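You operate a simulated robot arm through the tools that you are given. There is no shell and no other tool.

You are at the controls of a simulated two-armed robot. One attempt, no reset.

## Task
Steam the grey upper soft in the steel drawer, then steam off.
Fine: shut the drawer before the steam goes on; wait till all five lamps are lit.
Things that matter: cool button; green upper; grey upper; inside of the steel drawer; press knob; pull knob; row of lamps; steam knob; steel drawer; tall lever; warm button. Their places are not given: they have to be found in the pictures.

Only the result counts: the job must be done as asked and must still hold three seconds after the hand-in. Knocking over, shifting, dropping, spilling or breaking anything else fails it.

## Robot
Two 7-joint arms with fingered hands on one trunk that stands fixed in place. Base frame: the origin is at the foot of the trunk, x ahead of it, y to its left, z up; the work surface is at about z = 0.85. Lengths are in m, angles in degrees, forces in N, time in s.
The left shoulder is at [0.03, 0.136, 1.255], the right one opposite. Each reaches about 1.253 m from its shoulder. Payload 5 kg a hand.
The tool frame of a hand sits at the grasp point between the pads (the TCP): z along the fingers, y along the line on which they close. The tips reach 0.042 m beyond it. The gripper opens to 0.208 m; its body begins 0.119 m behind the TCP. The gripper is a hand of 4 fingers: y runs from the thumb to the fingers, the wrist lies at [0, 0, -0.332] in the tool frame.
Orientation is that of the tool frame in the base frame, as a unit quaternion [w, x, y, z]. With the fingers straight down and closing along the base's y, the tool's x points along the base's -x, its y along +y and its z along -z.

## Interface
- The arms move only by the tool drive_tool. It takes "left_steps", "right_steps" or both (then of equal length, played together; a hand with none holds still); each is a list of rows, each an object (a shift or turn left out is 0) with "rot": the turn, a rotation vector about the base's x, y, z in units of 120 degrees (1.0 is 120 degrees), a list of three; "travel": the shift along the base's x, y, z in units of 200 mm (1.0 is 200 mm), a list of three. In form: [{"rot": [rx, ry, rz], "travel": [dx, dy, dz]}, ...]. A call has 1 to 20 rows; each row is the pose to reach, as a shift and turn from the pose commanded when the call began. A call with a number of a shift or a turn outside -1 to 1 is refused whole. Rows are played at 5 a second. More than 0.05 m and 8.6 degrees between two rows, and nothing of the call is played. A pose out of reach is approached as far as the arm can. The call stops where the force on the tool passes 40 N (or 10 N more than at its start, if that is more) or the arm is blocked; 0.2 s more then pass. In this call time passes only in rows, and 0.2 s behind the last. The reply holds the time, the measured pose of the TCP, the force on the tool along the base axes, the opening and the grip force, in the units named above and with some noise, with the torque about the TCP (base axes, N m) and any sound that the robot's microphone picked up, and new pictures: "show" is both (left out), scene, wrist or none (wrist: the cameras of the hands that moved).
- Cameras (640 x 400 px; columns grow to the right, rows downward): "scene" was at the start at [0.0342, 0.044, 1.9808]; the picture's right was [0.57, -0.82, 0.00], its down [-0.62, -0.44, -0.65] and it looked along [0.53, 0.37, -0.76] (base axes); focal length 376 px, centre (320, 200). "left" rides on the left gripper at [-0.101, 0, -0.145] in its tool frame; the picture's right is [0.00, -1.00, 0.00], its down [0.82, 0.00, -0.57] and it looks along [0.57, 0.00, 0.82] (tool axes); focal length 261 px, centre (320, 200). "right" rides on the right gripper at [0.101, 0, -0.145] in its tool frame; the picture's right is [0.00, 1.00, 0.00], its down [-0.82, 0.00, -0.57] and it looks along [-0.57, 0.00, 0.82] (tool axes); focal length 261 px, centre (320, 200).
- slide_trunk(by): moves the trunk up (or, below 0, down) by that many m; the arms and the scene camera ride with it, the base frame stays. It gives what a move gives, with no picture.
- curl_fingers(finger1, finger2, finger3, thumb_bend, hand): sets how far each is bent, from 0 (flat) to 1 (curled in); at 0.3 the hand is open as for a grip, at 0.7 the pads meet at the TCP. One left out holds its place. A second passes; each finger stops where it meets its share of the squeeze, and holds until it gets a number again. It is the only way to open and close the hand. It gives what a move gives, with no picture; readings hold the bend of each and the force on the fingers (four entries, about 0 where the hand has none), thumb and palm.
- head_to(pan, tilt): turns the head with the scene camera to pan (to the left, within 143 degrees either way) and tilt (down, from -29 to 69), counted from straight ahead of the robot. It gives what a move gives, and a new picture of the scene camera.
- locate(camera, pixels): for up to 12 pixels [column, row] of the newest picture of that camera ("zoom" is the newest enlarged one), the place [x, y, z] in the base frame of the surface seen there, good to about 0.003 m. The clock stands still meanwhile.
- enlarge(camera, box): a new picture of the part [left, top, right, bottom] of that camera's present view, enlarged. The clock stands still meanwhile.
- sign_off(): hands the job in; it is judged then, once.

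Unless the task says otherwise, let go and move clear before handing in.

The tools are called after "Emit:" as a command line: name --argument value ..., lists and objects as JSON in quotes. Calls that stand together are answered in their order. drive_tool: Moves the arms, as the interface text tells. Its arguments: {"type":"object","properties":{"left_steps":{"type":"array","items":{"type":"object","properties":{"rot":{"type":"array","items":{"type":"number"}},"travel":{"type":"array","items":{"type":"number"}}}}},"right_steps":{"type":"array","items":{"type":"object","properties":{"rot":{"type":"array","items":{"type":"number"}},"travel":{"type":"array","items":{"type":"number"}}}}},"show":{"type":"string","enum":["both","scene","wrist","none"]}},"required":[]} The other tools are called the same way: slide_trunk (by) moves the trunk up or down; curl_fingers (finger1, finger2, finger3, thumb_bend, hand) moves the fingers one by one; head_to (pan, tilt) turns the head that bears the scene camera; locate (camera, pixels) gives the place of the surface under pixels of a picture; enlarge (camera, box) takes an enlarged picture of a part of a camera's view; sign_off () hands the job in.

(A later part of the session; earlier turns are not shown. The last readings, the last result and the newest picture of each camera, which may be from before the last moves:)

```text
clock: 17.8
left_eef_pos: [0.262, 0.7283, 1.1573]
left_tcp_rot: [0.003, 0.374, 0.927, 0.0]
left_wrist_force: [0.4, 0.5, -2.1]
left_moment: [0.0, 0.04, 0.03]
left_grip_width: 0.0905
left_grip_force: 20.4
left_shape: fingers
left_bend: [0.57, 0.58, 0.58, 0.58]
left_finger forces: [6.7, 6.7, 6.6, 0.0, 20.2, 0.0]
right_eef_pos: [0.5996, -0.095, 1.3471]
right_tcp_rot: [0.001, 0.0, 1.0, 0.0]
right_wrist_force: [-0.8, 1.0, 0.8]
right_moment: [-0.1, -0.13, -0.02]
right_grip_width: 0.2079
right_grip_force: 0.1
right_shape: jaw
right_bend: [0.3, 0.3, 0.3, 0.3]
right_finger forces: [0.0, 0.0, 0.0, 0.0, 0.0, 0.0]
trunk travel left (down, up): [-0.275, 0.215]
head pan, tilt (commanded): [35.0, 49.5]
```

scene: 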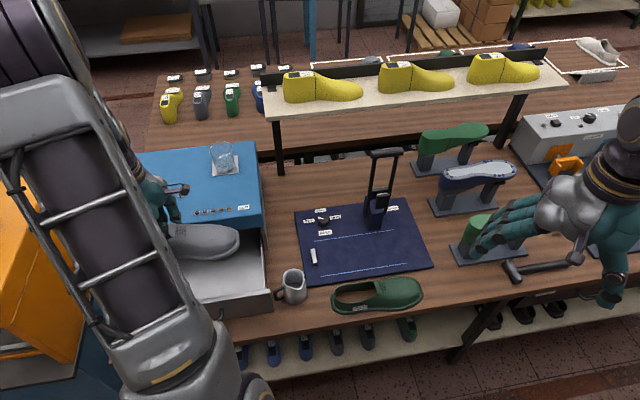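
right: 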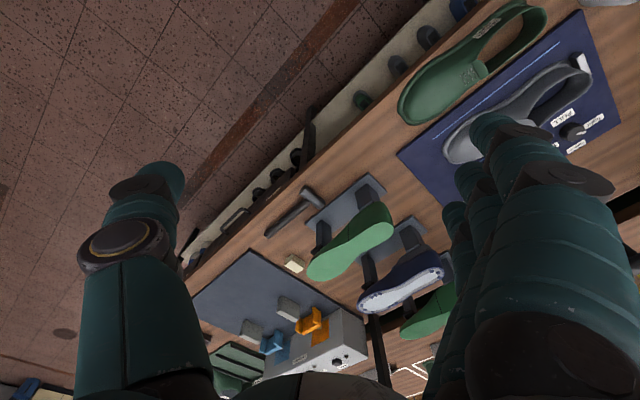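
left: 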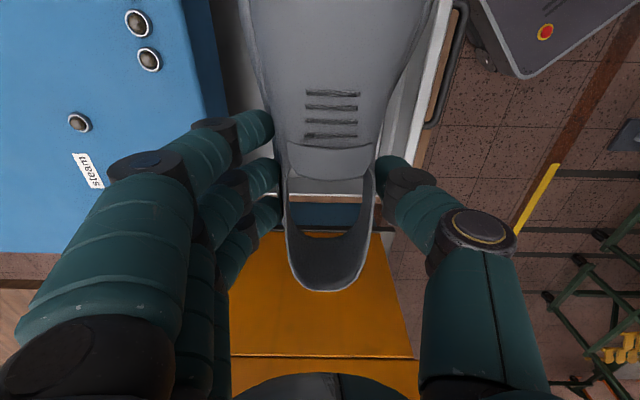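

The upper is above the drawer. I locate the drawer's left wall (rows ~190–206 through the heel opening), the front panel (~435,60) and the box edge (~215,60) to set the final drop position.

Emit:
enlarge --camera "left" --box '[200, 0, 480, 240]'

Emit:
locate --camera "left" --pixels '[[330, 180], [330, 190], [330, 195], [330, 201], [330, 210], [440, 60], [428, 100], [433, 60], [420, 100], [222, 60], [212, 60], [235, 80]]'

Emit:
locate --camera "scene" --pixels '[[210, 240], [235, 235], [240, 250], [195, 258], [215, 275], [245, 275], [262, 280], [255, 295], [240, 300], [225, 302], [262, 255], [268, 290]]'

```text
1.67 times, centred on (340, 120) of left
```

zoom: 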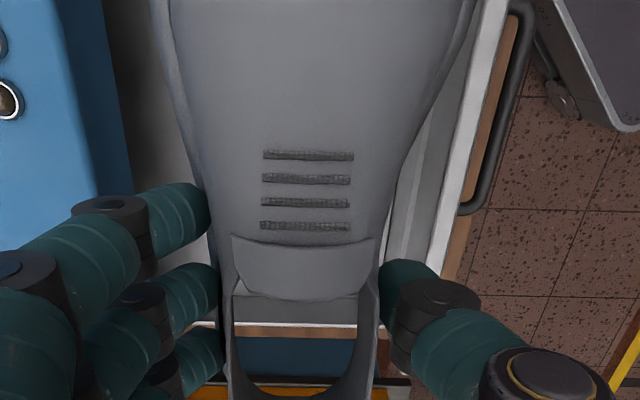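

```text
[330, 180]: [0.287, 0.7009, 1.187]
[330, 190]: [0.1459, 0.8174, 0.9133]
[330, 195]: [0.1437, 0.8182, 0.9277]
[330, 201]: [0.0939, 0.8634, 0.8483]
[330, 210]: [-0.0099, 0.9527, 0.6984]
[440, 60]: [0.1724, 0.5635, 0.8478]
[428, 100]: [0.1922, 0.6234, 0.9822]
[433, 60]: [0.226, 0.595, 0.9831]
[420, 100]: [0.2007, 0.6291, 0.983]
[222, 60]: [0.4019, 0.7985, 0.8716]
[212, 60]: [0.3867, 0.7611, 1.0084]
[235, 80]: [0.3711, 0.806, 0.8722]
```

```text
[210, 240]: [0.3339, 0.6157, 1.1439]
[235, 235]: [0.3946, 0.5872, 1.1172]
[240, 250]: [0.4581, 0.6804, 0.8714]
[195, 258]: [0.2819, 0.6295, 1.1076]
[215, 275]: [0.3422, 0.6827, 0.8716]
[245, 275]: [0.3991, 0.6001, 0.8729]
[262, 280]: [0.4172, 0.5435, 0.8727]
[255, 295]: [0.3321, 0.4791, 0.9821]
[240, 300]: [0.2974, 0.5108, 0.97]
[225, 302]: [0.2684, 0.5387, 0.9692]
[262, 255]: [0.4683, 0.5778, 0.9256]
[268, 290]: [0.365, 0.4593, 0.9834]
```

Left wall inner t=−0.466, front inner s≈0.592, box face s≈0.812; with TCP at s≈0.70, t≈−0.32 both the upper and the hand fit with 2–3 cm margins. I lower to z≈0.96 with a 5 mm shift outward.

Emit:
drive_tool --left_steps '[{"travel": [-0.017, -0.018, -0.15]}, {"travel": [-0.017, -0.018, -0.35]}, {"travel": [-0.017, -0.018, -0.55]}, {"travel": [-0.017, -0.018, -0.75]}, {"travel": [-0.017, -0.018, -0.9]}, {"travel": [-0.017, -0.018, -0.98]}]' --show "both"

```text
clock: 19.2
left_eef_pos: [0.2598, 0.7233, 0.9588]
left_tcp_rot: [0.003, 0.374, 0.928, 0.001]
left_wrist_force: [-0.4, 0.3, -1.3]
left_moment: [-0.01, 0.06, 0.03]
left_grip_width: 0.0902
left_grip_force: 20.2
left_shape: fingers
left_bend: [0.57, 0.58, 0.58, 0.58]
left_finger forces: [6.6, 6.7, 6.7, 0.1, 20.2, 0.0]
right_eef_pos: [0.601, -0.0962, 1.3453]
right_tcp_rot: [0.0, 0.0, 1.0, 0.0]
right_wrist_force: [0.0, -1.1, -0.7]
right_moment: [-0.05, 0.02, 0.05]
right_grip_width: 0.2079
right_grip_force: 0.1
right_shape: jaw
right_bend: [0.3, 0.3, 0.3, 0.3]
right_finger forces: [0.0, 0.1, 0.1, 0.0, 0.1, 0.0]
trunk travel left (down, up): [-0.275, 0.215]
head pan, tilt (commanded): [35.0, 49.5]
```

scene: 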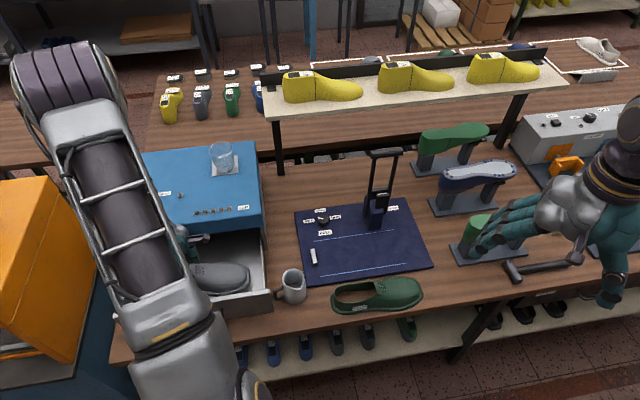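
left: 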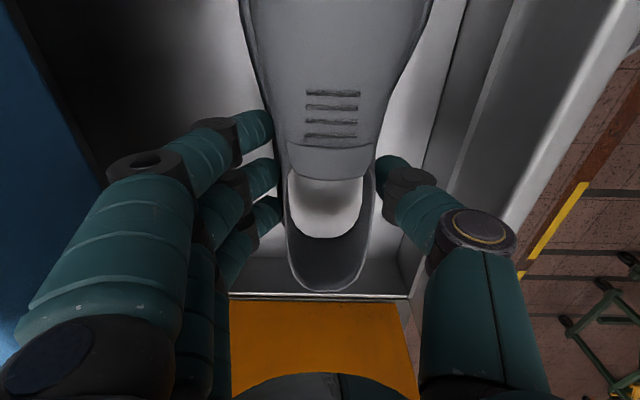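

The upper is well inside the drawer with clearance to the walls. I lower the last 3 cm gently.

Emit:
drive_tool --left_steps '[{"travel": [0, 0, -0.05]}, {"travel": [0, 0, -0.1]}, {"travel": [0, 0, -0.13]}, {"travel": [0, 0, -0.15]}]' --show "wrist"

```text
clock: 20.2
left_eef_pos: [0.2617, 0.7229, 0.9299]
left_tcp_rot: [0.002, 0.374, 0.927, 0.001]
left_wrist_force: [-0.2, -0.1, -0.9]
left_moment: [-0.06, 0.01, 0.03]
left_grip_width: 0.0902
left_grip_force: 19.7
left_shape: fingers
left_bend: [0.57, 0.58, 0.58, 0.58]
left_finger forces: [7.2, 6.8, 6.5, 0.0, 20.4, 0.0]
right_eef_pos: [0.6004, -0.0944, 1.3464]
right_tcp_rot: [0.0, 0.0, 1.0, 0.0]
right_wrist_force: [-0.2, -0.2, -0.2]
right_moment: [-0.02, 0.04, 0.01]
right_grip_width: 0.2079
right_grip_force: 0.1
right_shape: jaw
right_bend: [0.3, 0.3, 0.3, 0.3]
right_finger forces: [0.0, 0.0, 0.0, 0.0, 0.1, 0.0]
trunk travel left (down, up): [-0.275, 0.215]
head pan, tilt (commanded): [35.0, 49.5]
```

left: 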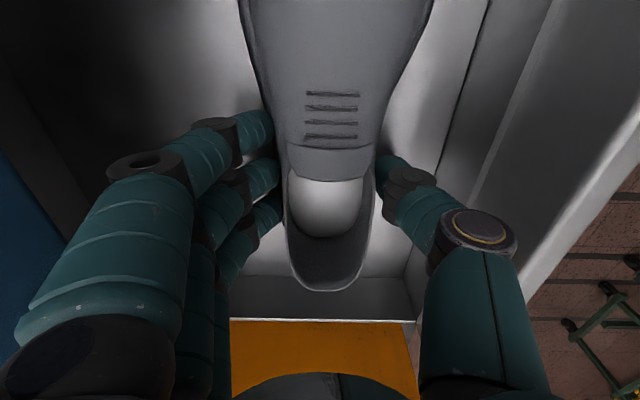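

No contact yet at z 0.930. I lower up to 5 mm more in small rows.

Emit:
drive_tool --left_steps '[{"travel": [0, 0, -0.01]}, {"travel": [0, 0, -0.02]}, {"travel": [0, 0, -0.025]}]' --show "none"

```text
clock: 21.0
left_eef_pos: [0.261, 0.724, 0.9272]
left_tcp_rot: [0.002, 0.374, 0.927, 0.003]
left_wrist_force: [0.9, 0.3, 32.1]
left_moment: [-0.28, 0.18, 0.1]
left_grip_width: 0.0901
left_grip_force: 25.8
left_shape: fingers
left_bend: [0.58, 0.58, 0.58, 0.59]
left_finger forces: [9.0, 8.7, 8.4, 0.0, 25.2, 0.0]
right_eef_pos: [0.6, -0.0966, 1.3456]
right_tcp_rot: [0.0, 0.0, 1.0, 0.0]
right_wrist_force: [0.0, 0.6, -0.9]
right_moment: [0.01, 0.01, -0.02]
right_grip_width: 0.2079
right_grip_force: 0.1
right_shape: jaw
right_bend: [0.3, 0.3, 0.3, 0.3]
right_finger forces: [0.1, 0.1, 0.0, 0.1, 0.0, 0.0]
trunk travel left (down, up): [-0.275, 0.215]
head pan, tilt (commanded): [35.0, 49.5]
```

The upper is seated on the drawer floor (32 N down). I ease up 2 mm and open the fingers slightly to release.

Emit:
drive_tool --left_steps '[{"travel": [0, 0, 0.01]}]' --show "none"

Emit:
curl_fingers --hand "left" --finger1 0.53 --finger2 0.53 --finger3 0.53 --thumb_bend 0.53

Emit:
drive_tool --left_steps '[{"travel": [0, 0, 0]}]' --show "wrist"

```text
clock: 21.4
left_eef_pos: [0.261, 0.7236, 0.9263]
left_tcp_rot: [0.002, 0.373, 0.928, 0.002]
left_wrist_force: [1.5, -0.9, 21.8]
left_moment: [-0.1, 0.05, 0.09]
left_grip_width: 0.0901
left_grip_force: 25.0
left_shape: fingers
left_bend: [0.58, 0.58, 0.58, 0.59]
left_finger forces: [8.5, 8.2, 7.9, 0.0, 24.1, 0.0]
right_eef_pos: [0.6002, -0.0975, 1.3457]
right_tcp_rot: [0.0, 0.0, 1.0, 0.0]
right_wrist_force: [0.0, 0.3, 0.3]
right_moment: [-0.05, -0.02, 0.0]
right_grip_width: 0.2078
right_grip_force: 0.1
right_shape: jaw
right_bend: [0.3, 0.3, 0.3, 0.3]
right_finger forces: [0.0, 0.1, 0.0, 0.0, 0.1, 0.0]
trunk travel left (down, up): [-0.275, 0.215]
head pan, tilt (commanded): [35.0, 49.5]
```

```text
clock: 22.4
left_eef_pos: [0.2602, 0.7232, 0.9255]
left_tcp_rot: [0.003, 0.374, 0.927, 0.001]
left_wrist_force: [0.1, 0.3, 2.2]
left_moment: [-0.13, 0.07, 0.05]
left_grip_width: 0.1052
left_grip_force: 0.8
left_shape: fingers
left_bend: [0.53, 0.53, 0.53, 0.53]
left_finger forces: [0.0, 0.1, 0.0, 0.0, 2.3, 0.0]
right_eef_pos: [0.6009, -0.0956, 1.3463]
right_tcp_rot: [0.0, 0.0, 1.0, 0.0]
right_wrist_force: [0.2, 1.1, 0.7]
right_moment: [0.04, -0.01, 0.03]
right_grip_width: 0.2076
right_grip_force: 0.2
right_shape: jaw
right_bend: [0.3, 0.3, 0.3, 0.3]
right_finger forces: [0.0, 0.0, 0.1, 0.1, 0.0, 0.0]
trunk travel left (down, up): [-0.275, 0.215]
head pan, tilt (commanded): [35.0, 49.5]
```

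```text
clock: 22.8
left_eef_pos: [0.2592, 0.7225, 0.926]
left_tcp_rot: [0.002, 0.374, 0.927, 0.001]
left_wrist_force: [0.2, 0.2, 1.7]
left_moment: [-0.07, 0.01, -0.01]
left_grip_width: 0.1051
left_grip_force: 0.8
left_shape: fingers
left_bend: [0.53, 0.53, 0.53, 0.53]
left_finger forces: [0.0, 0.0, 0.0, 0.1, 0.9, 0.0]
right_eef_pos: [0.6012, -0.0957, 1.3462]
right_tcp_rot: [0.0, -0.001, 1.0, 0.0]
right_wrist_force: [0.6, 0.4, -0.1]
right_moment: [0.0, -0.02, 0.0]
right_grip_width: 0.2079
right_grip_force: 0.1
right_shape: jaw
right_bend: [0.3, 0.3, 0.3, 0.3]
right_finger forces: [0.0, 0.1, 0.0, 0.0, 0.0, 0.0]
trunk travel left (down, up): [-0.275, 0.215]
head pan, tilt (commanded): [35.0, 49.5]
```

left: 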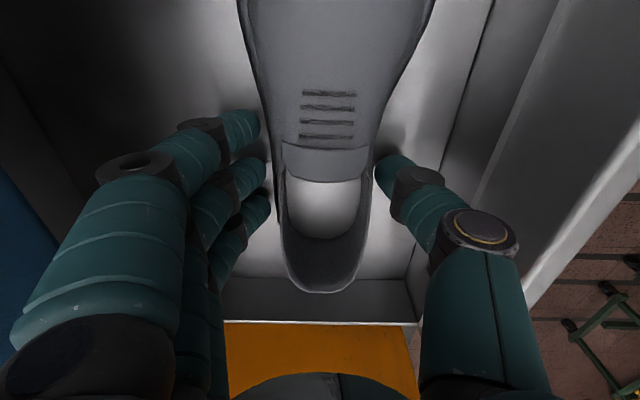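

The fingers are off; the thumb still rests lightly (0.9 N). I raise 4 mm, open a touch more, then go straight up.

Emit:
drive_tool --left_steps '[{"travel": [0.004, 0.004, 0.02]}]' --show "none"

Emit:
curl_fingers --hand "left" --finger1 0.51 --finger2 0.51 --finger3 0.51 --thumb_bend 0.49

Emit:
drive_tool --left_steps '[{"travel": [0, 0, 0.1]}, {"travel": [0, 0, 0.25]}, {"travel": [0, 0, 0.45]}, {"travel": [0, 0, 0.65]}, {"travel": [0, 0, 0.85]}, {"travel": [0, 0, 1.0]}]' --show "both"

```text
clock: 23.2
left_eef_pos: [0.2616, 0.7252, 0.9305]
left_tcp_rot: [0.002, 0.373, 0.928, 0.001]
left_wrist_force: [0.2, -0.9, -0.1]
left_moment: [0.01, 0.02, 0.01]
left_grip_width: 0.1048
left_grip_force: 0.1
left_shape: fingers
left_bend: [0.53, 0.53, 0.53, 0.53]
left_finger forces: [0.0, 0.1, 0.0, 0.1, 0.1, 0.1]
right_eef_pos: [0.6004, -0.0962, 1.3462]
right_tcp_rot: [-0.001, -0.001, 1.0, 0.0]
right_wrist_force: [-0.2, -0.2, 0.2]
right_moment: [-0.02, -0.01, -0.02]
right_grip_width: 0.2081
right_grip_force: 0.1
right_shape: jaw
right_bend: [0.3, 0.3, 0.3, 0.3]
right_finger forces: [0.0, 0.1, 0.1, 0.0, 0.0, 0.1]
trunk travel left (down, up): [-0.275, 0.215]
head pan, tilt (commanded): [35.0, 49.5]
```

```text
clock: 24.2
left_eef_pos: [0.2614, 0.7239, 0.9294]
left_tcp_rot: [0.002, 0.373, 0.928, 0.001]
left_wrist_force: [-1.5, -0.1, -0.3]
left_moment: [-0.03, -0.01, 0.0]
left_grip_width: 0.1197
left_grip_force: 0.1
left_shape: fingers
left_bend: [0.51, 0.51, 0.51, 0.49]
left_finger forces: [0.0, 0.1, 0.0, 0.0, 0.0, 0.0]
right_eef_pos: [0.6002, -0.0959, 1.3458]
right_tcp_rot: [0.0, -0.001, 1.0, 0.0]
right_wrist_force: [-0.3, 0.5, 0.0]
right_moment: [0.0, -0.03, 0.01]
right_grip_width: 0.208
right_grip_force: 0.0
right_shape: jaw
right_bend: [0.3, 0.3, 0.3, 0.3]
right_finger forces: [0.0, 0.0, 0.0, 0.1, 0.1, 0.1]
trunk travel left (down, up): [-0.275, 0.215]
head pan, tilt (commanded): [35.0, 49.5]
```

```text
clock: 25.6
left_eef_pos: [0.2623, 0.7231, 1.1299]
left_tcp_rot: [0.001, 0.374, 0.928, 0.001]
left_wrist_force: [-0.4, 0.0, 0.8]
left_moment: [0.09, 0.0, 0.0]
left_grip_width: 0.12
left_grip_force: 0.1
left_shape: fingers
left_bend: [0.51, 0.51, 0.51, 0.49]
left_finger forces: [0.0, 0.0, 0.0, 0.0, 0.1, 0.0]
right_eef_pos: [0.5996, -0.0966, 1.3445]
right_tcp_rot: [0.001, 0.0, 1.0, 0.0]
right_wrist_force: [-0.6, -0.2, 0.0]
right_moment: [0.08, -0.01, -0.01]
right_grip_width: 0.2079
right_grip_force: 0.1
right_shape: jaw
right_bend: [0.3, 0.3, 0.3, 0.3]
right_finger forces: [0.1, 0.0, 0.0, 0.1, 0.0, 0.0]
trunk travel left (down, up): [-0.275, 0.215]
head pan, tilt (commanded): [35.0, 49.5]
```

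scene: 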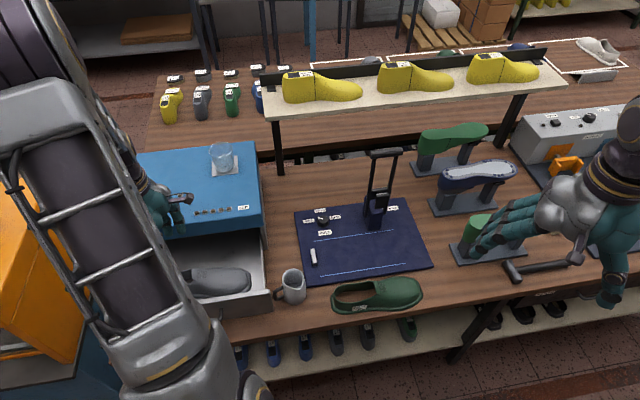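
left: 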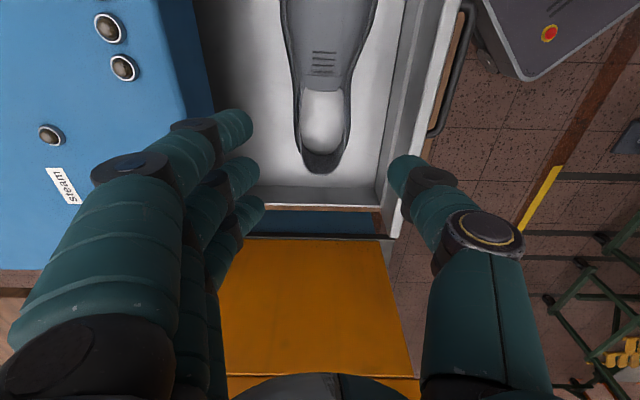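

The grey upper sits alone in the drawer, wrist picture (320,60–170). Next I will shut the drawer by pushing its front from outside; I locate the handle (455,80) and the front face first.

Emit:
locate --camera "left" --pixels '[[469, 10], [458, 70], [437, 133], [447, 100], [430, 100], [440, 40], [455, 40], [422, 150], [320, 60], [325, 165], [345, 60], [300, 60]]'

Emit:
curl_fingers --hand "left" --finger1 0.7 --finger2 0.7 --finger3 0.7 --thumb_bend 0.65

Emit:
enlarge --camera "left" --box '[160, 0, 560, 250]'

```text
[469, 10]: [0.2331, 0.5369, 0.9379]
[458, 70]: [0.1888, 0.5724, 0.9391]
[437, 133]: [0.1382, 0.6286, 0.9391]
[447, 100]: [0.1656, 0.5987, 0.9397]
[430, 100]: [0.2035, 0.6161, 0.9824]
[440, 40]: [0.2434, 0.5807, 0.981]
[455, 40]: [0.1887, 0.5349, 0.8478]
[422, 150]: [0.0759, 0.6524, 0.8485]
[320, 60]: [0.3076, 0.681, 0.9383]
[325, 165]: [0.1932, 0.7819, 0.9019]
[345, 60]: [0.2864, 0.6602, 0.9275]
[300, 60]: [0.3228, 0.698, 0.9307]
```

```text
clock: 26.6
left_eef_pos: [0.2604, 0.7242, 1.129]
left_tcp_rot: [0.001, 0.374, 0.927, 0.001]
left_wrist_force: [0.5, -0.4, 0.0]
left_moment: [0.01, -0.06, 0.03]
left_grip_width: 0.0404
left_grip_force: 0.1
left_shape: fingers
left_bend: [0.7, 0.7, 0.7, 0.65]
left_finger forces: [0.0, 0.0, 0.0, 0.0, 0.0, 0.0]
right_eef_pos: [0.6008, -0.0959, 1.3447]
right_tcp_rot: [0.0, 0.0, 1.0, -0.001]
right_wrist_force: [0.2, 0.2, 0.1]
right_moment: [-0.03, -0.02, 0.01]
right_grip_width: 0.2078
right_grip_force: 0.0
right_shape: jaw
right_bend: [0.3, 0.3, 0.3, 0.3]
right_finger forces: [0.0, 0.0, 0.0, 0.1, 0.0, 0.1]
trunk travel left (down, up): [-0.275, 0.215]
head pan, tilt (commanded): [35.0, 49.5]
```

```text
1.60 times, centred on (360, 125) of left
```

zoom: 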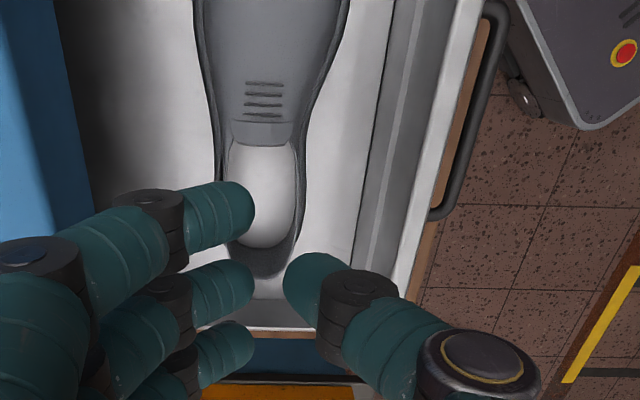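

The handle bar lies at s≈0.54, z≈0.94, t from −0.34 to −0.21. I back the closed hand out over the drawer front at this height in steps.

Emit:
drive_tool --left_steps '[{"travel": [-0.14, -0.143, 0]}, {"travel": [-0.28, -0.286, 0]}, {"travel": [-0.42, -0.43, 0]}, {"travel": [-0.56, -0.573, 0]}, {"travel": [-0.7, -0.716, 0]}]' --show "both"

```text
clock: 27.8
left_eef_pos: [0.1191, 0.5787, 1.1313]
left_tcp_rot: [0.002, 0.374, 0.927, 0.002]
left_wrist_force: [-0.4, 0.2, 0.5]
left_moment: [0.03, -0.04, 0.0]
left_grip_width: 0.0397
left_grip_force: 0.1
left_shape: fingers
left_bend: [0.7, 0.7, 0.7, 0.65]
left_finger forces: [0.1, 0.0, 0.1, 0.0, 0.0, 0.0]
right_eef_pos: [0.6001, -0.097, 1.3463]
right_tcp_rot: [-0.001, 0.001, 1.0, 0.0]
right_wrist_force: [0.5, -0.4, 1.0]
right_moment: [0.08, -0.09, -0.04]
right_grip_width: 0.208
right_grip_force: 0.0
right_shape: jaw
right_bend: [0.3, 0.3, 0.3, 0.3]
right_finger forces: [0.0, 0.0, 0.1, 0.0, 0.1, 0.1]
trunk travel left (down, up): [-0.275, 0.215]
head pan, tilt (commanded): [35.0, 49.5]
```

scene: 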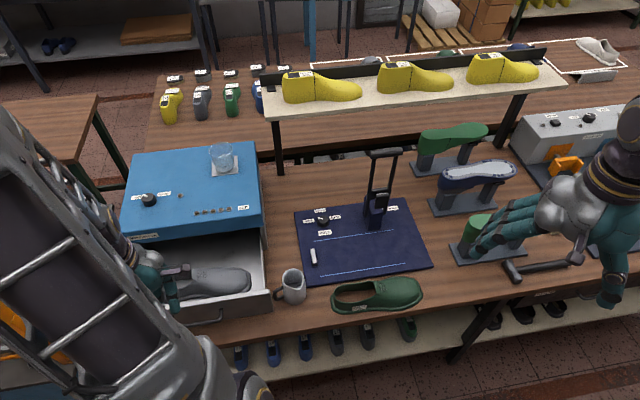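
left: 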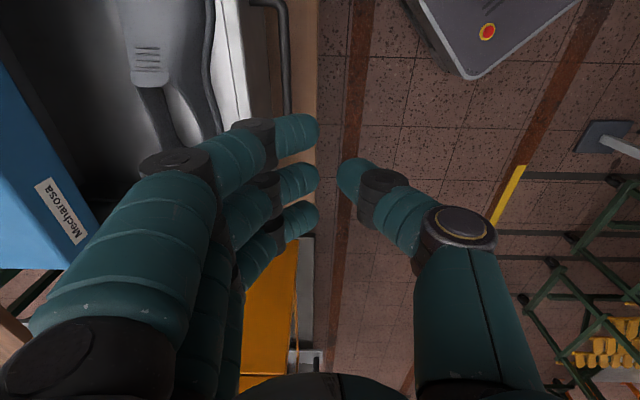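

The hand is over the drawer front; I move it another 7–8 cm outward so it clears the handle before lowering.

Emit:
drive_tool --left_steps '[{"travel": [-0.09, -0.17, 0]}, {"travel": [-0.183, -0.345, 0]}]' --show "wrist"

```text
clock: 28.4
left_eef_pos: [0.088, 0.5371, 1.1338]
left_tcp_rot: [0.002, 0.374, 0.927, -0.001]
left_wrist_force: [0.0, 0.3, -0.9]
left_moment: [-0.11, 0.0, -0.01]
left_grip_width: 0.04
left_grip_force: 0.0
left_shape: fingers
left_bend: [0.7, 0.7, 0.7, 0.65]
left_finger forces: [0.0, 0.0, 0.0, 0.0, 0.0, 0.0]
left hand out of reach, approached as far as the arm can: row 2
right_eef_pos: [0.6019, -0.0951, 1.3454]
right_tcp_rot: [0.0, 0.001, 1.0, 0.0]
right_wrist_force: [0.0, 0.4, -1.0]
right_moment: [-0.1, 0.05, 0.01]
right_grip_width: 0.2081
right_grip_force: 0.0
right_shape: jaw
right_bend: [0.3, 0.3, 0.3, 0.3]
right_finger forces: [0.1, 0.1, 0.0, 0.1, 0.0, 0.0]
trunk travel left (down, up): [-0.275, 0.215]
head pan, tilt (commanded): [35.0, 49.5]
```

left: 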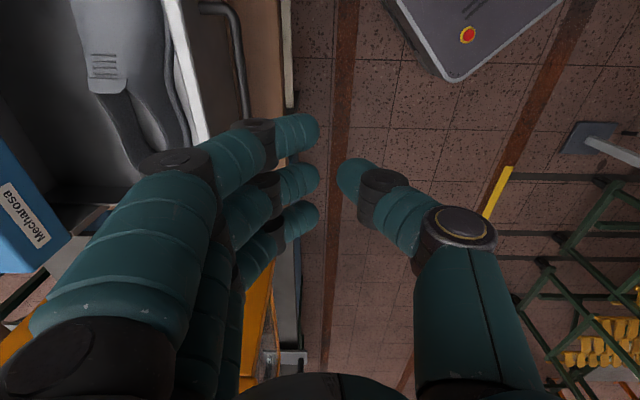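

The arm could not fold further (stopped at s≈0.446). I tilt the hand 20° so the wrist leans toward the box, which frees reach, and check.

Emit:
drive_tool --left_steps '[{"rot": [-0.04, 0.039, 0], "travel": [0, 0, 0]}, {"rot": [-0.08, 0.078, 0], "travel": [0, 0, 0]}, {"rot": [-0.119, 0.116, 0], "travel": [0, 0, 0]}]' --show "both"

```text
clock: 29.2
left_eef_pos: [0.0891, 0.5381, 1.1333]
left_tcp_rot: [-0.064, 0.368, 0.914, -0.16]
left_wrist_force: [-0.2, 0.7, 0.6]
left_moment: [0.0, 0.05, 0.01]
left_grip_width: 0.0399
left_grip_force: 0.1
left_shape: fingers
left_bend: [0.7, 0.7, 0.7, 0.65]
left_finger forces: [0.1, 0.0, 0.1, 0.0, 0.0, 0.0]
right_eef_pos: [0.601, -0.0944, 1.3445]
right_tcp_rot: [0.0, 0.0, 1.0, 0.0]
right_wrist_force: [0.7, 0.1, -0.3]
right_moment: [-0.08, 0.06, 0.0]
right_grip_width: 0.2078
right_grip_force: 0.0
right_shape: jaw
right_bend: [0.3, 0.3, 0.3, 0.3]
right_finger forces: [0.0, 0.0, 0.1, 0.1, 0.0, 0.0]
trunk travel left (down, up): [-0.275, 0.215]
head pan, tilt (commanded): [35.0, 49.5]
```

scene: 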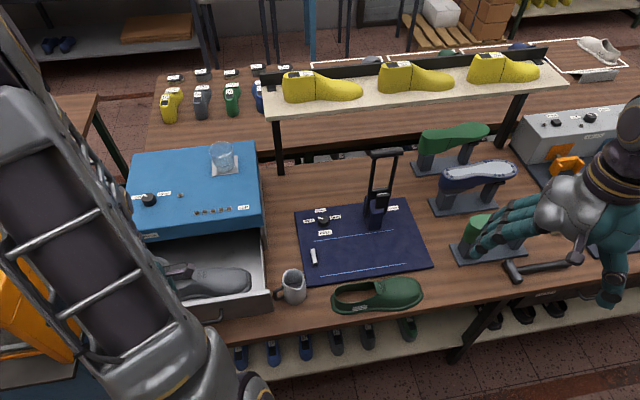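
left: 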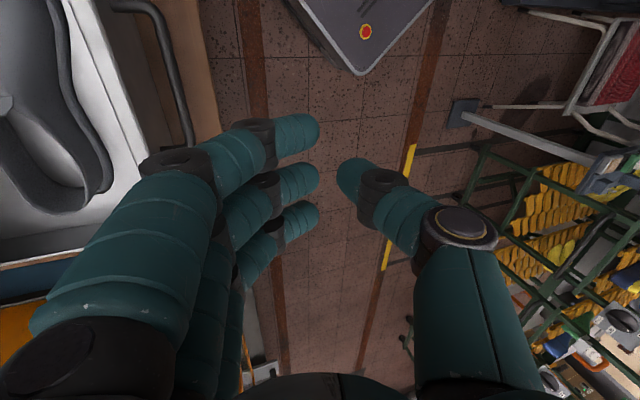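

Now the wrist has room. I move 4 cm further outward and lower the hand in front of the handle.

Emit:
drive_tool --left_steps '[{"travel": [-0.14, -0.143, 0]}, {"travel": [-0.14, -0.143, -0.2]}, {"travel": [-0.14, -0.143, -0.4]}, {"travel": [-0.14, -0.143, -0.6]}]' --show "both"

```text
clock: 30.2
left_eef_pos: [0.0605, 0.5114, 1.0112]
left_tcp_rot: [-0.064, 0.368, 0.914, -0.16]
left_wrist_force: [0.4, 0.5, -1.1]
left_moment: [-0.1, 0.08, 0.01]
left_grip_width: 0.0396
left_grip_force: 0.1
left_shape: fingers
left_bend: [0.7, 0.7, 0.7, 0.65]
left_finger forces: [0.0, 0.0, 0.1, 0.1, 0.0, 0.1]
right_eef_pos: [0.6019, -0.0944, 1.3455]
right_tcp_rot: [-0.001, 0.001, 1.0, 0.0]
right_wrist_force: [1.1, 0.8, -0.4]
right_moment: [-0.15, 0.09, 0.01]
right_grip_width: 0.2079
right_grip_force: 0.0
right_shape: jaw
right_bend: [0.3, 0.3, 0.3, 0.3]
right_finger forces: [0.1, 0.0, 0.1, 0.0, 0.0, 0.0]
trunk travel left (down, up): [-0.275, 0.215]
head pan, tilt (commanded): [35.0, 49.5]
```

scene: 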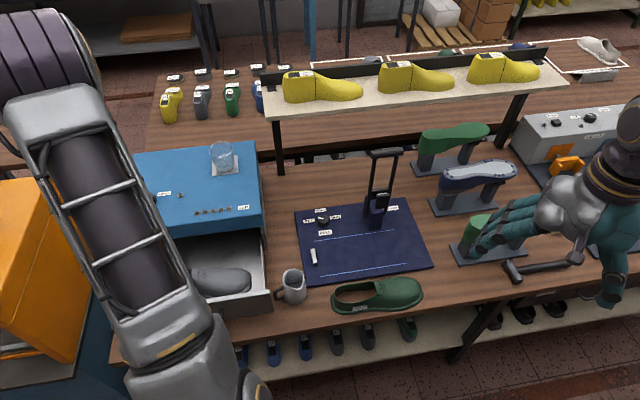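
left: 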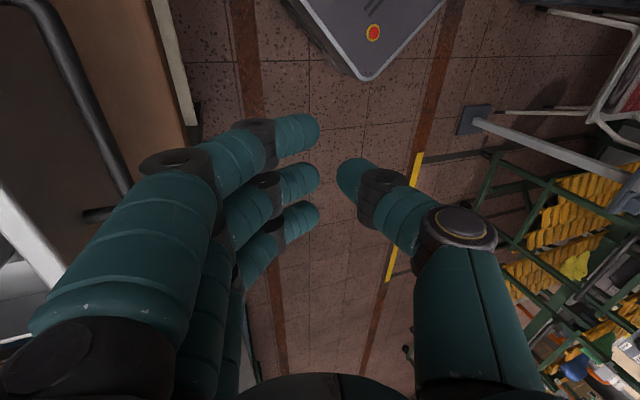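

The hand hangs in front of the handle with the rim to its left. I lower 9 cm more to handle height.

Emit:
drive_tool --left_steps '[{"travel": [0, 0, -0.15]}, {"travel": [0, 0, -0.3]}, {"travel": [0, 0, -0.45]}]' --show "wrist"

```text
clock: 31.0
left_eef_pos: [0.0618, 0.5106, 0.9227]
left_tcp_rot: [-0.064, 0.368, 0.914, -0.158]
left_wrist_force: [0.4, 0.9, 0.6]
left_moment: [-0.02, -0.01, -0.01]
left_grip_width: 0.0397
left_grip_force: 0.0
left_shape: fingers
left_bend: [0.7, 0.7, 0.7, 0.65]
left_finger forces: [0.1, 0.0, 0.0, 0.0, 0.0, 0.0]
right_eef_pos: [0.6011, -0.0951, 1.3456]
right_tcp_rot: [0.001, -0.001, 1.0, 0.001]
right_wrist_force: [-0.4, 0.7, 0.8]
right_moment: [-0.07, 0.01, 0.0]
right_grip_width: 0.2078
right_grip_force: 0.2
right_shape: jaw
right_bend: [0.3, 0.3, 0.3, 0.3]
right_finger forces: [0.0, 0.1, 0.0, 0.0, 0.1, 0.0]
trunk travel left (down, up): [-0.275, 0.215]
head pan, tilt (commanded): [35.0, 49.5]
```

left: 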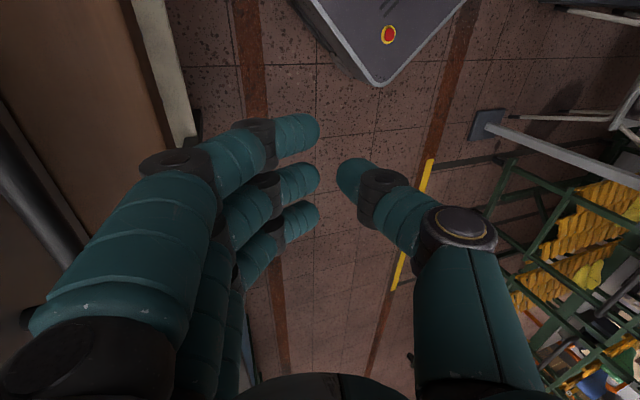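

Ready at handle height, outside the front. I push gently along (0.698,0.716), 2 cm per row, 12 cm first.

Emit:
drive_tool --left_steps '[{"travel": [0.07, 0.072, 0]}, {"travel": [0.14, 0.143, 0]}, {"travel": [0.209, 0.215, 0]}, {"travel": [0.279, 0.286, 0]}, {"travel": [0.349, 0.358, 0]}, {"travel": [0.419, 0.43, 0]}]' --show "both"

```text
clock: 32.4
left_eef_pos: [0.1448, 0.5971, 0.9215]
left_tcp_rot: [-0.064, 0.368, 0.914, -0.16]
left_wrist_force: [0.4, 0.4, 0.1]
left_moment: [-0.03, 0.02, 0.02]
left_grip_width: 0.0396
left_grip_force: 0.0
left_shape: fingers
left_bend: [0.7, 0.7, 0.7, 0.65]
left_finger forces: [0.0, 0.1, 0.0, 0.0, 0.0, 0.0]
right_eef_pos: [0.6, -0.0954, 1.3449]
right_tcp_rot: [-0.001, 0.0, 1.0, 0.0]
right_wrist_force: [0.7, -0.4, 0.5]
right_moment: [-0.07, 0.08, -0.01]
right_grip_width: 0.208
right_grip_force: 0.0
right_shape: jaw
right_bend: [0.3, 0.3, 0.3, 0.3]
right_finger forces: [0.0, 0.0, 0.0, 0.0, 0.0, 0.1]
trunk travel left (down, up): [-0.275, 0.215]
head pan, tilt (commanded): [35.0, 49.5]
```

scene: 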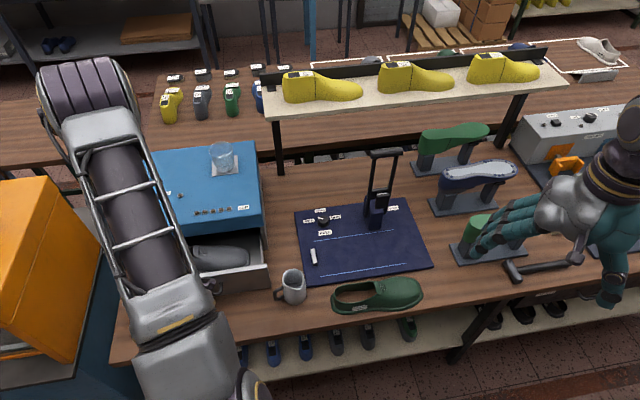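
left: 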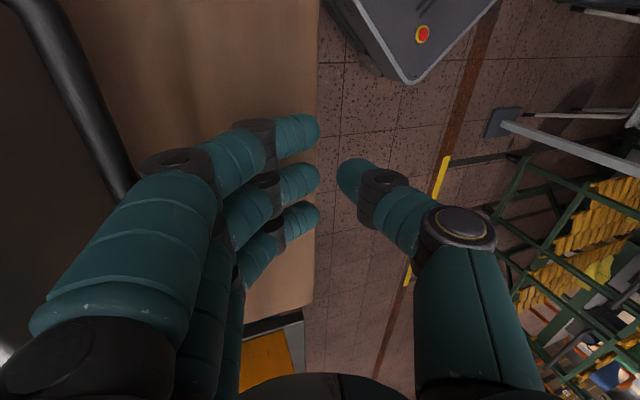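

The drawer is sliding in with the upper inside (scene (220,258)); no resistance. I keep pushing 14 cm more.

Emit:
drive_tool --left_steps '[{"travel": [0.07, 0.072, 0]}, {"travel": [0.14, 0.143, 0]}, {"travel": [0.209, 0.215, 0]}, {"travel": [0.279, 0.286, 0]}, {"travel": [0.349, 0.358, 0]}, {"travel": [0.419, 0.43, 0]}, {"travel": [0.489, 0.501, 0]}]' --show "both"

```text
clock: 34.0
left_eef_pos: [0.2421, 0.6946, 0.9218]
left_tcp_rot: [-0.064, 0.368, 0.914, -0.16]
left_wrist_force: [-0.5, -0.6, 0.9]
left_moment: [-0.05, -0.02, 0.03]
left_grip_width: 0.0397
left_grip_force: 0.1
left_shape: fingers
left_bend: [0.7, 0.7, 0.7, 0.65]
left_finger forces: [0.2, 0.0, 0.0, 0.0, 0.0, 0.0]
right_eef_pos: [0.6012, -0.0941, 1.345]
right_tcp_rot: [0.0, 0.0, 1.0, 0.0]
right_wrist_force: [-0.4, 0.5, 0.4]
right_moment: [-0.03, 0.0, 0.0]
right_grip_width: 0.2078
right_grip_force: 0.1
right_shape: jaw
right_bend: [0.3, 0.3, 0.3, 0.3]
right_finger forces: [0.0, 0.0, 0.0, 0.0, 0.0, 0.1]
trunk travel left (down, up): [-0.275, 0.215]
head pan, tilt (commanded): [35.0, 49.5]
```

scene: 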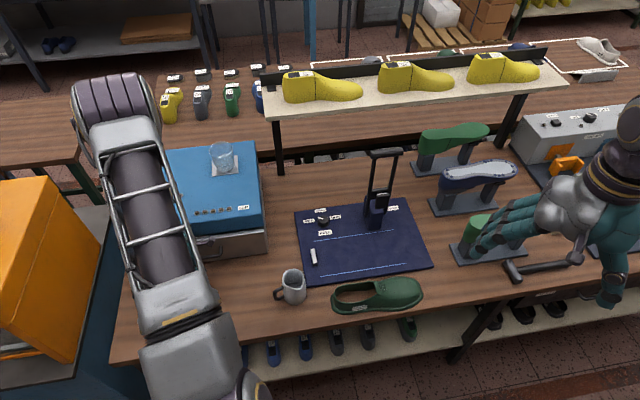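
left: 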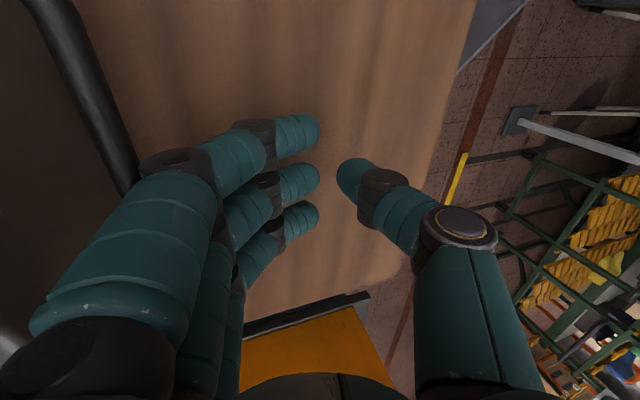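

The drawer looks almost shut (scene (240,240)). I enlarge the joint between the box and the drawer front to see the remaining gap.

Emit:
enlarge --camera "scene" --box '[195, 205, 275, 265]'

Emit:
locate --camera "scene" --pixels '[[255, 232], [262, 235], [240, 236], [235, 250], [258, 245], [262, 225], [225, 236], [265, 238], [215, 238], [205, 240], [250, 225], [230, 228]]'

```text
6.67 times, centred on (235, 235) of scene
```

zoom: 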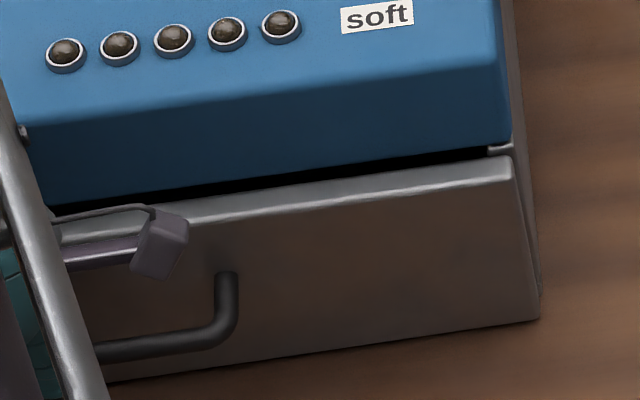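

```text
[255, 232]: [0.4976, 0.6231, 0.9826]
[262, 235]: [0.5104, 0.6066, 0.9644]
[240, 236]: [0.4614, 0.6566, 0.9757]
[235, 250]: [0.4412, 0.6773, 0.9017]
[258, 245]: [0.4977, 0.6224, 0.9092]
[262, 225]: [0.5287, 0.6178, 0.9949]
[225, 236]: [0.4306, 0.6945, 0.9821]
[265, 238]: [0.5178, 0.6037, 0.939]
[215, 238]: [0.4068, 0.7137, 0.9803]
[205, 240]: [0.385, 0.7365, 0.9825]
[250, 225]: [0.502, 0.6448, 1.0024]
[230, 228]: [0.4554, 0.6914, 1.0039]
```

The front face is now at s≈0.793, so its back is about at the box face (0.812). I push a bit more in 1 cm rows until it meets the stop.

Emit:
drive_tool --left_steps '[{"travel": [0.018, 0.018, 0]}, {"travel": [0.035, 0.036, 0]}, {"travel": [0.052, 0.054, 0]}, {"travel": [0.07, 0.072, 0]}]' --show "scene"

```text
clock: 35.1
left_eef_pos: [0.2492, 0.7034, 0.9248]
left_tcp_rot: [-0.066, 0.367, 0.913, -0.164]
left_wrist_force: [-19.1, -19.2, 26.3]
left_moment: [1.37, -2.05, -0.53]
left_grip_width: 0.0309
left_grip_force: 18.5
left_shape: fingers
left_bend: [0.7, 0.7, 0.7, 0.65]
left_finger forces: [19.0, 18.0, 0.0, 0.0, 0.1, 0.0]
right_eef_pos: [0.5991, -0.0996, 1.347]
right_tcp_rot: [-0.001, -0.001, 1.0, 0.001]
right_wrist_force: [1.4, -0.7, -0.3]
right_moment: [-0.03, 0.06, -0.01]
right_grip_width: 0.2081
right_grip_force: 0.1
right_shape: jaw
right_bend: [0.3, 0.3, 0.3, 0.3]
right_finger forces: [0.0, 0.1, 0.0, 0.0, 0.0, 0.1]
trunk travel left (down, up): [-0.275, 0.215]
head pan, tilt (commanded): [35.0, 49.5]
stopped in row 4 (left hand): the force on the tool passed its limit at 41 N (the readings are from after the stop); the commanded pose is now the measured one
```

scene: 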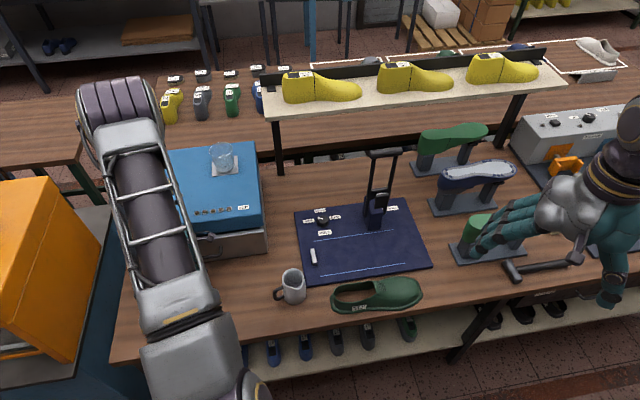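

41 N stop: the drawer is fully shut. I back off straight outward, then rise.

Emit:
drive_tool --left_steps '[{"travel": [-0.035, -0.036, 0]}, {"travel": [-0.105, -0.108, 0]}, {"travel": [-0.21, -0.215, 0]}, {"travel": [-0.3, -0.31, 0]}, {"travel": [-0.3, -0.31, 0.2]}, {"travel": [-0.3, -0.31, 0.4]}, {"travel": [-0.3, -0.31, 0.6]}, {"travel": [-0.3, -0.31, 0.8]}, {"travel": [-0.3, -0.31, 1.0]}]' --show "both"

```text
clock: 37.1
left_eef_pos: [0.1905, 0.6457, 1.1229]
left_tcp_rot: [-0.065, 0.367, 0.913, -0.163]
left_wrist_force: [-0.4, -0.2, 0.1]
left_moment: [0.1, -0.03, -0.02]
left_grip_width: 0.0399
left_grip_force: 0.0
left_shape: fingers
left_bend: [0.7, 0.7, 0.7, 0.65]
left_finger forces: [0.0, 0.0, 0.1, 0.0, 0.1, 0.1]
right_eef_pos: [0.5999, -0.0964, 1.3454]
right_tcp_rot: [0.0, 0.0, 1.0, 0.0]
right_wrist_force: [-0.8, -0.5, -0.5]
right_moment: [0.09, -0.05, -0.01]
right_grip_width: 0.208
right_grip_force: 0.1
right_shape: jaw
right_bend: [0.3, 0.3, 0.3, 0.3]
right_finger forces: [0.1, 0.1, 0.0, 0.0, 0.1, 0.1]
trunk travel left (down, up): [-0.275, 0.215]
head pan, tilt (commanded): [35.0, 49.5]
```

scene: 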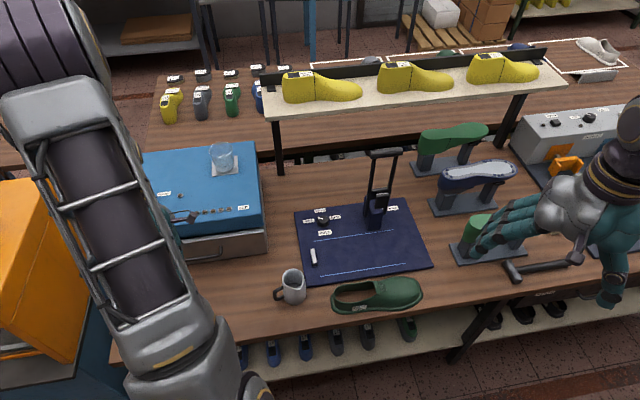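
left: 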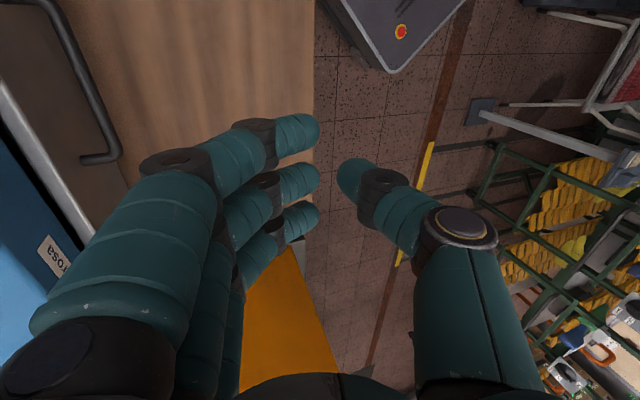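

The drawer stays shut and the hand is free. Next I raise the hand, undo the tilt and head toward the steam knob near (0.353,0.924).

Emit:
drive_tool --left_steps '[{"rot": [0.04, -0.039, 0], "travel": [0, 0, 0.22]}, {"rot": [0.08, -0.078, 0], "travel": [0, 0, 0.44]}, {"rot": [0.119, -0.116, 0], "travel": [0, 0, 0.66]}, {"rot": [0.119, -0.116, 0], "travel": [0.1, 0.15, 0.85]}, {"rot": [0.119, -0.116, 0], "travel": [0.2, 0.32, 0.9]}, {"rot": [0.119, -0.116, 0], "travel": [0.3, 0.5, 0.9]}, {"rot": [0.119, -0.116, 0], "travel": [0.42, 0.7, 0.9]}, {"rot": [0.119, -0.116, 0], "travel": [0.55, 0.9, 0.9]}]' --show "both"

```text
refused: row 4 steps farther than a row can; nothing moved
```

Row 4 was slightly too long a step; I shorten it and resend.

Emit:
drive_tool --left_steps '[{"rot": [0.04, -0.039, 0], "travel": [0, 0, 0.22]}, {"rot": [0.08, -0.078, 0], "travel": [0, 0, 0.44]}, {"rot": [0.119, -0.116, 0], "travel": [0, 0, 0.66]}, {"rot": [0.119, -0.116, 0], "travel": [0.08, 0.12, 0.8]}, {"rot": [0.119, -0.116, 0], "travel": [0.18, 0.29, 0.9]}, {"rot": [0.119, -0.116, 0], "travel": [0.29, 0.48, 0.9]}, {"rot": [0.119, -0.116, 0], "travel": [0.41, 0.68, 0.9]}, {"rot": [0.119, -0.116, 0], "travel": [0.53, 0.88, 0.9]}]' --show "both"

```text
clock: 38.9
left_eef_pos: [0.2982, 0.8236, 1.302]
left_tcp_rot: [0.001, 0.374, 0.927, -0.003]
left_wrist_force: [0.2, 1.5, -0.3]
left_moment: [-0.18, 0.04, 0.02]
left_grip_width: 0.0399
left_grip_force: 0.2
left_shape: fingers
left_bend: [0.7, 0.7, 0.7, 0.65]
left_finger forces: [0.0, 0.0, 0.0, 0.0, 0.1, 0.1]
right_eef_pos: [0.6014, -0.093, 1.3463]
right_tcp_rot: [0.0, 0.0, 1.0, 0.0]
right_wrist_force: [0.1, 0.8, -1.2]
right_moment: [-0.12, 0.08, -0.06]
right_grip_width: 0.2078
right_grip_force: 0.1
right_shape: jaw
right_bend: [0.3, 0.3, 0.3, 0.3]
right_finger forces: [0.1, 0.0, 0.0, 0.0, 0.1, 0.0]
trunk travel left (down, up): [-0.275, 0.215]
head pan, tilt (commanded): [35.0, 49.5]
```

scene: 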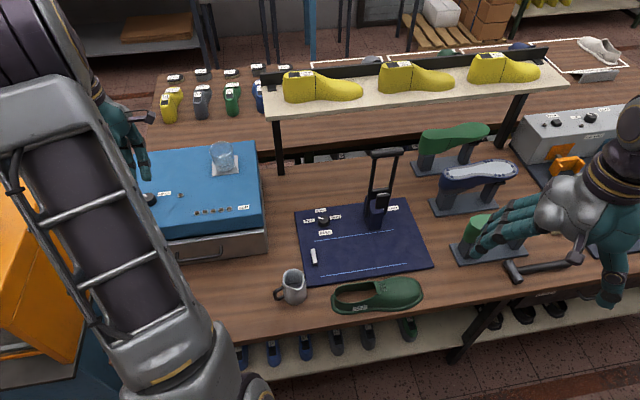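
left: 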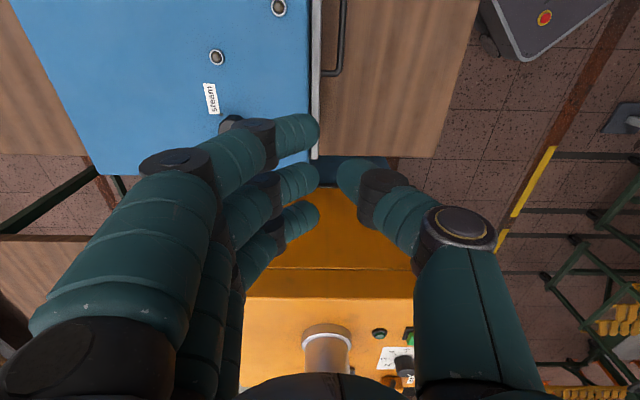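

The knob is hidden behind finger 1 at (232,122). I move the hand over so the knob lies between thumb and fingers, and fold fingers 1 and 3 away so finger 2 and the thumb form a pinch.

Emit:
drive_tool --left_steps '[{"travel": [0.14, 0.12, 0]}, {"travel": [0.28, 0.24, 0]}, {"travel": [0.42, 0.36, 0]}]' --show "none"

Emit:
curl_fingers --hand "left" --finger1 1.0 --finger2 0.52 --finger3 1.0 --thumb_bend 0.52

Emit:
drive_tool --left_steps '[{"travel": [0, 0, 0]}]' --show "both"

```text
clock: 39.7
left_eef_pos: [0.3828, 0.8956, 1.301]
left_tcp_rot: [0.001, 0.373, 0.928, -0.004]
left_wrist_force: [-0.1, 1.5, -0.4]
left_moment: [-0.09, 0.06, 0.01]
left_grip_width: 0.0399
left_grip_force: 0.1
left_shape: fingers
left_bend: [0.7, 0.7, 0.7, 0.65]
left_finger forces: [0.0, 0.0, 0.0, 0.0, 0.1, 0.0]
right_eef_pos: [0.6026, -0.0948, 1.3446]
right_tcp_rot: [-0.002, 0.0, 1.0, -0.001]
right_wrist_force: [0.4, 0.9, -0.6]
right_moment: [-0.06, 0.06, -0.03]
right_grip_width: 0.2079
right_grip_force: 0.0
right_shape: jaw
right_bend: [0.3, 0.3, 0.3, 0.3]
right_finger forces: [0.1, 0.1, 0.0, 0.0, 0.0, 0.1]
trunk travel left (down, up): [-0.275, 0.215]
head pan, tilt (commanded): [35.0, 49.5]
```

```text
clock: 40.7
left_eef_pos: [0.3836, 0.8952, 1.3009]
left_tcp_rot: [0.0, 0.374, 0.928, -0.002]
left_wrist_force: [-0.4, 0.7, 0.6]
left_moment: [-0.01, 0.02, 0.01]
left_grip_width: 0.0825
left_grip_force: 0.1
left_shape: fingers
left_bend: [1.0, 0.52, 1.0, 0.52]
left_finger forces: [0.1, 0.0, 0.0, 0.1, 0.1, 0.0]
right_eef_pos: [0.6016, -0.0954, 1.3445]
right_tcp_rot: [-0.001, 0.0, 1.0, 0.0]
right_wrist_force: [-0.2, 0.3, 0.0]
right_moment: [0.01, -0.01, -0.02]
right_grip_width: 0.2079
right_grip_force: 0.2
right_shape: jaw
right_bend: [0.3, 0.3, 0.3, 0.3]
right_finger forces: [0.1, 0.0, 0.0, 0.0, 0.0, 0.1]
trunk travel left (down, up): [-0.275, 0.215]
head pan, tilt (commanded): [35.0, 49.5]
```

```text
clock: 41.1
left_eef_pos: [0.3834, 0.8949, 1.3011]
left_tcp_rot: [0.001, 0.374, 0.928, -0.002]
left_wrist_force: [0.2, 0.3, -0.6]
left_moment: [0.02, -0.01, 0.02]
left_grip_width: 0.0826
left_grip_force: 0.0
left_shape: fingers
left_bend: [1.0, 0.52, 1.0, 0.52]
left_finger forces: [0.1, 0.1, 0.0, 0.1, 0.0, 0.1]
right_eef_pos: [0.6002, -0.0955, 1.3453]
right_tcp_rot: [-0.001, 0.001, 1.0, 0.0]
right_wrist_force: [0.1, -0.9, 0.1]
right_moment: [0.05, 0.01, 0.01]
right_grip_width: 0.2078
right_grip_force: 0.0
right_shape: jaw
right_bend: [0.3, 0.3, 0.3, 0.3]
right_finger forces: [0.1, 0.1, 0.1, 0.0, 0.0, 0.0]
trunk travel left (down, up): [-0.275, 0.215]
head pan, tilt (commanded): [35.0, 49.5]
```

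scene: 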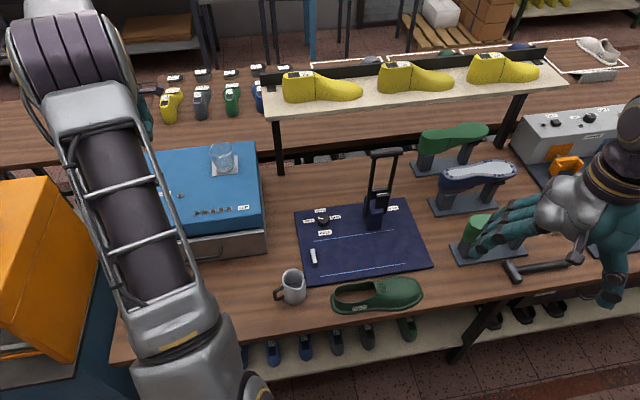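
left: 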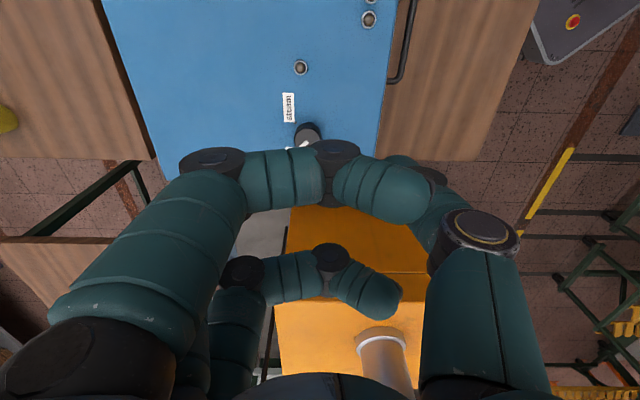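

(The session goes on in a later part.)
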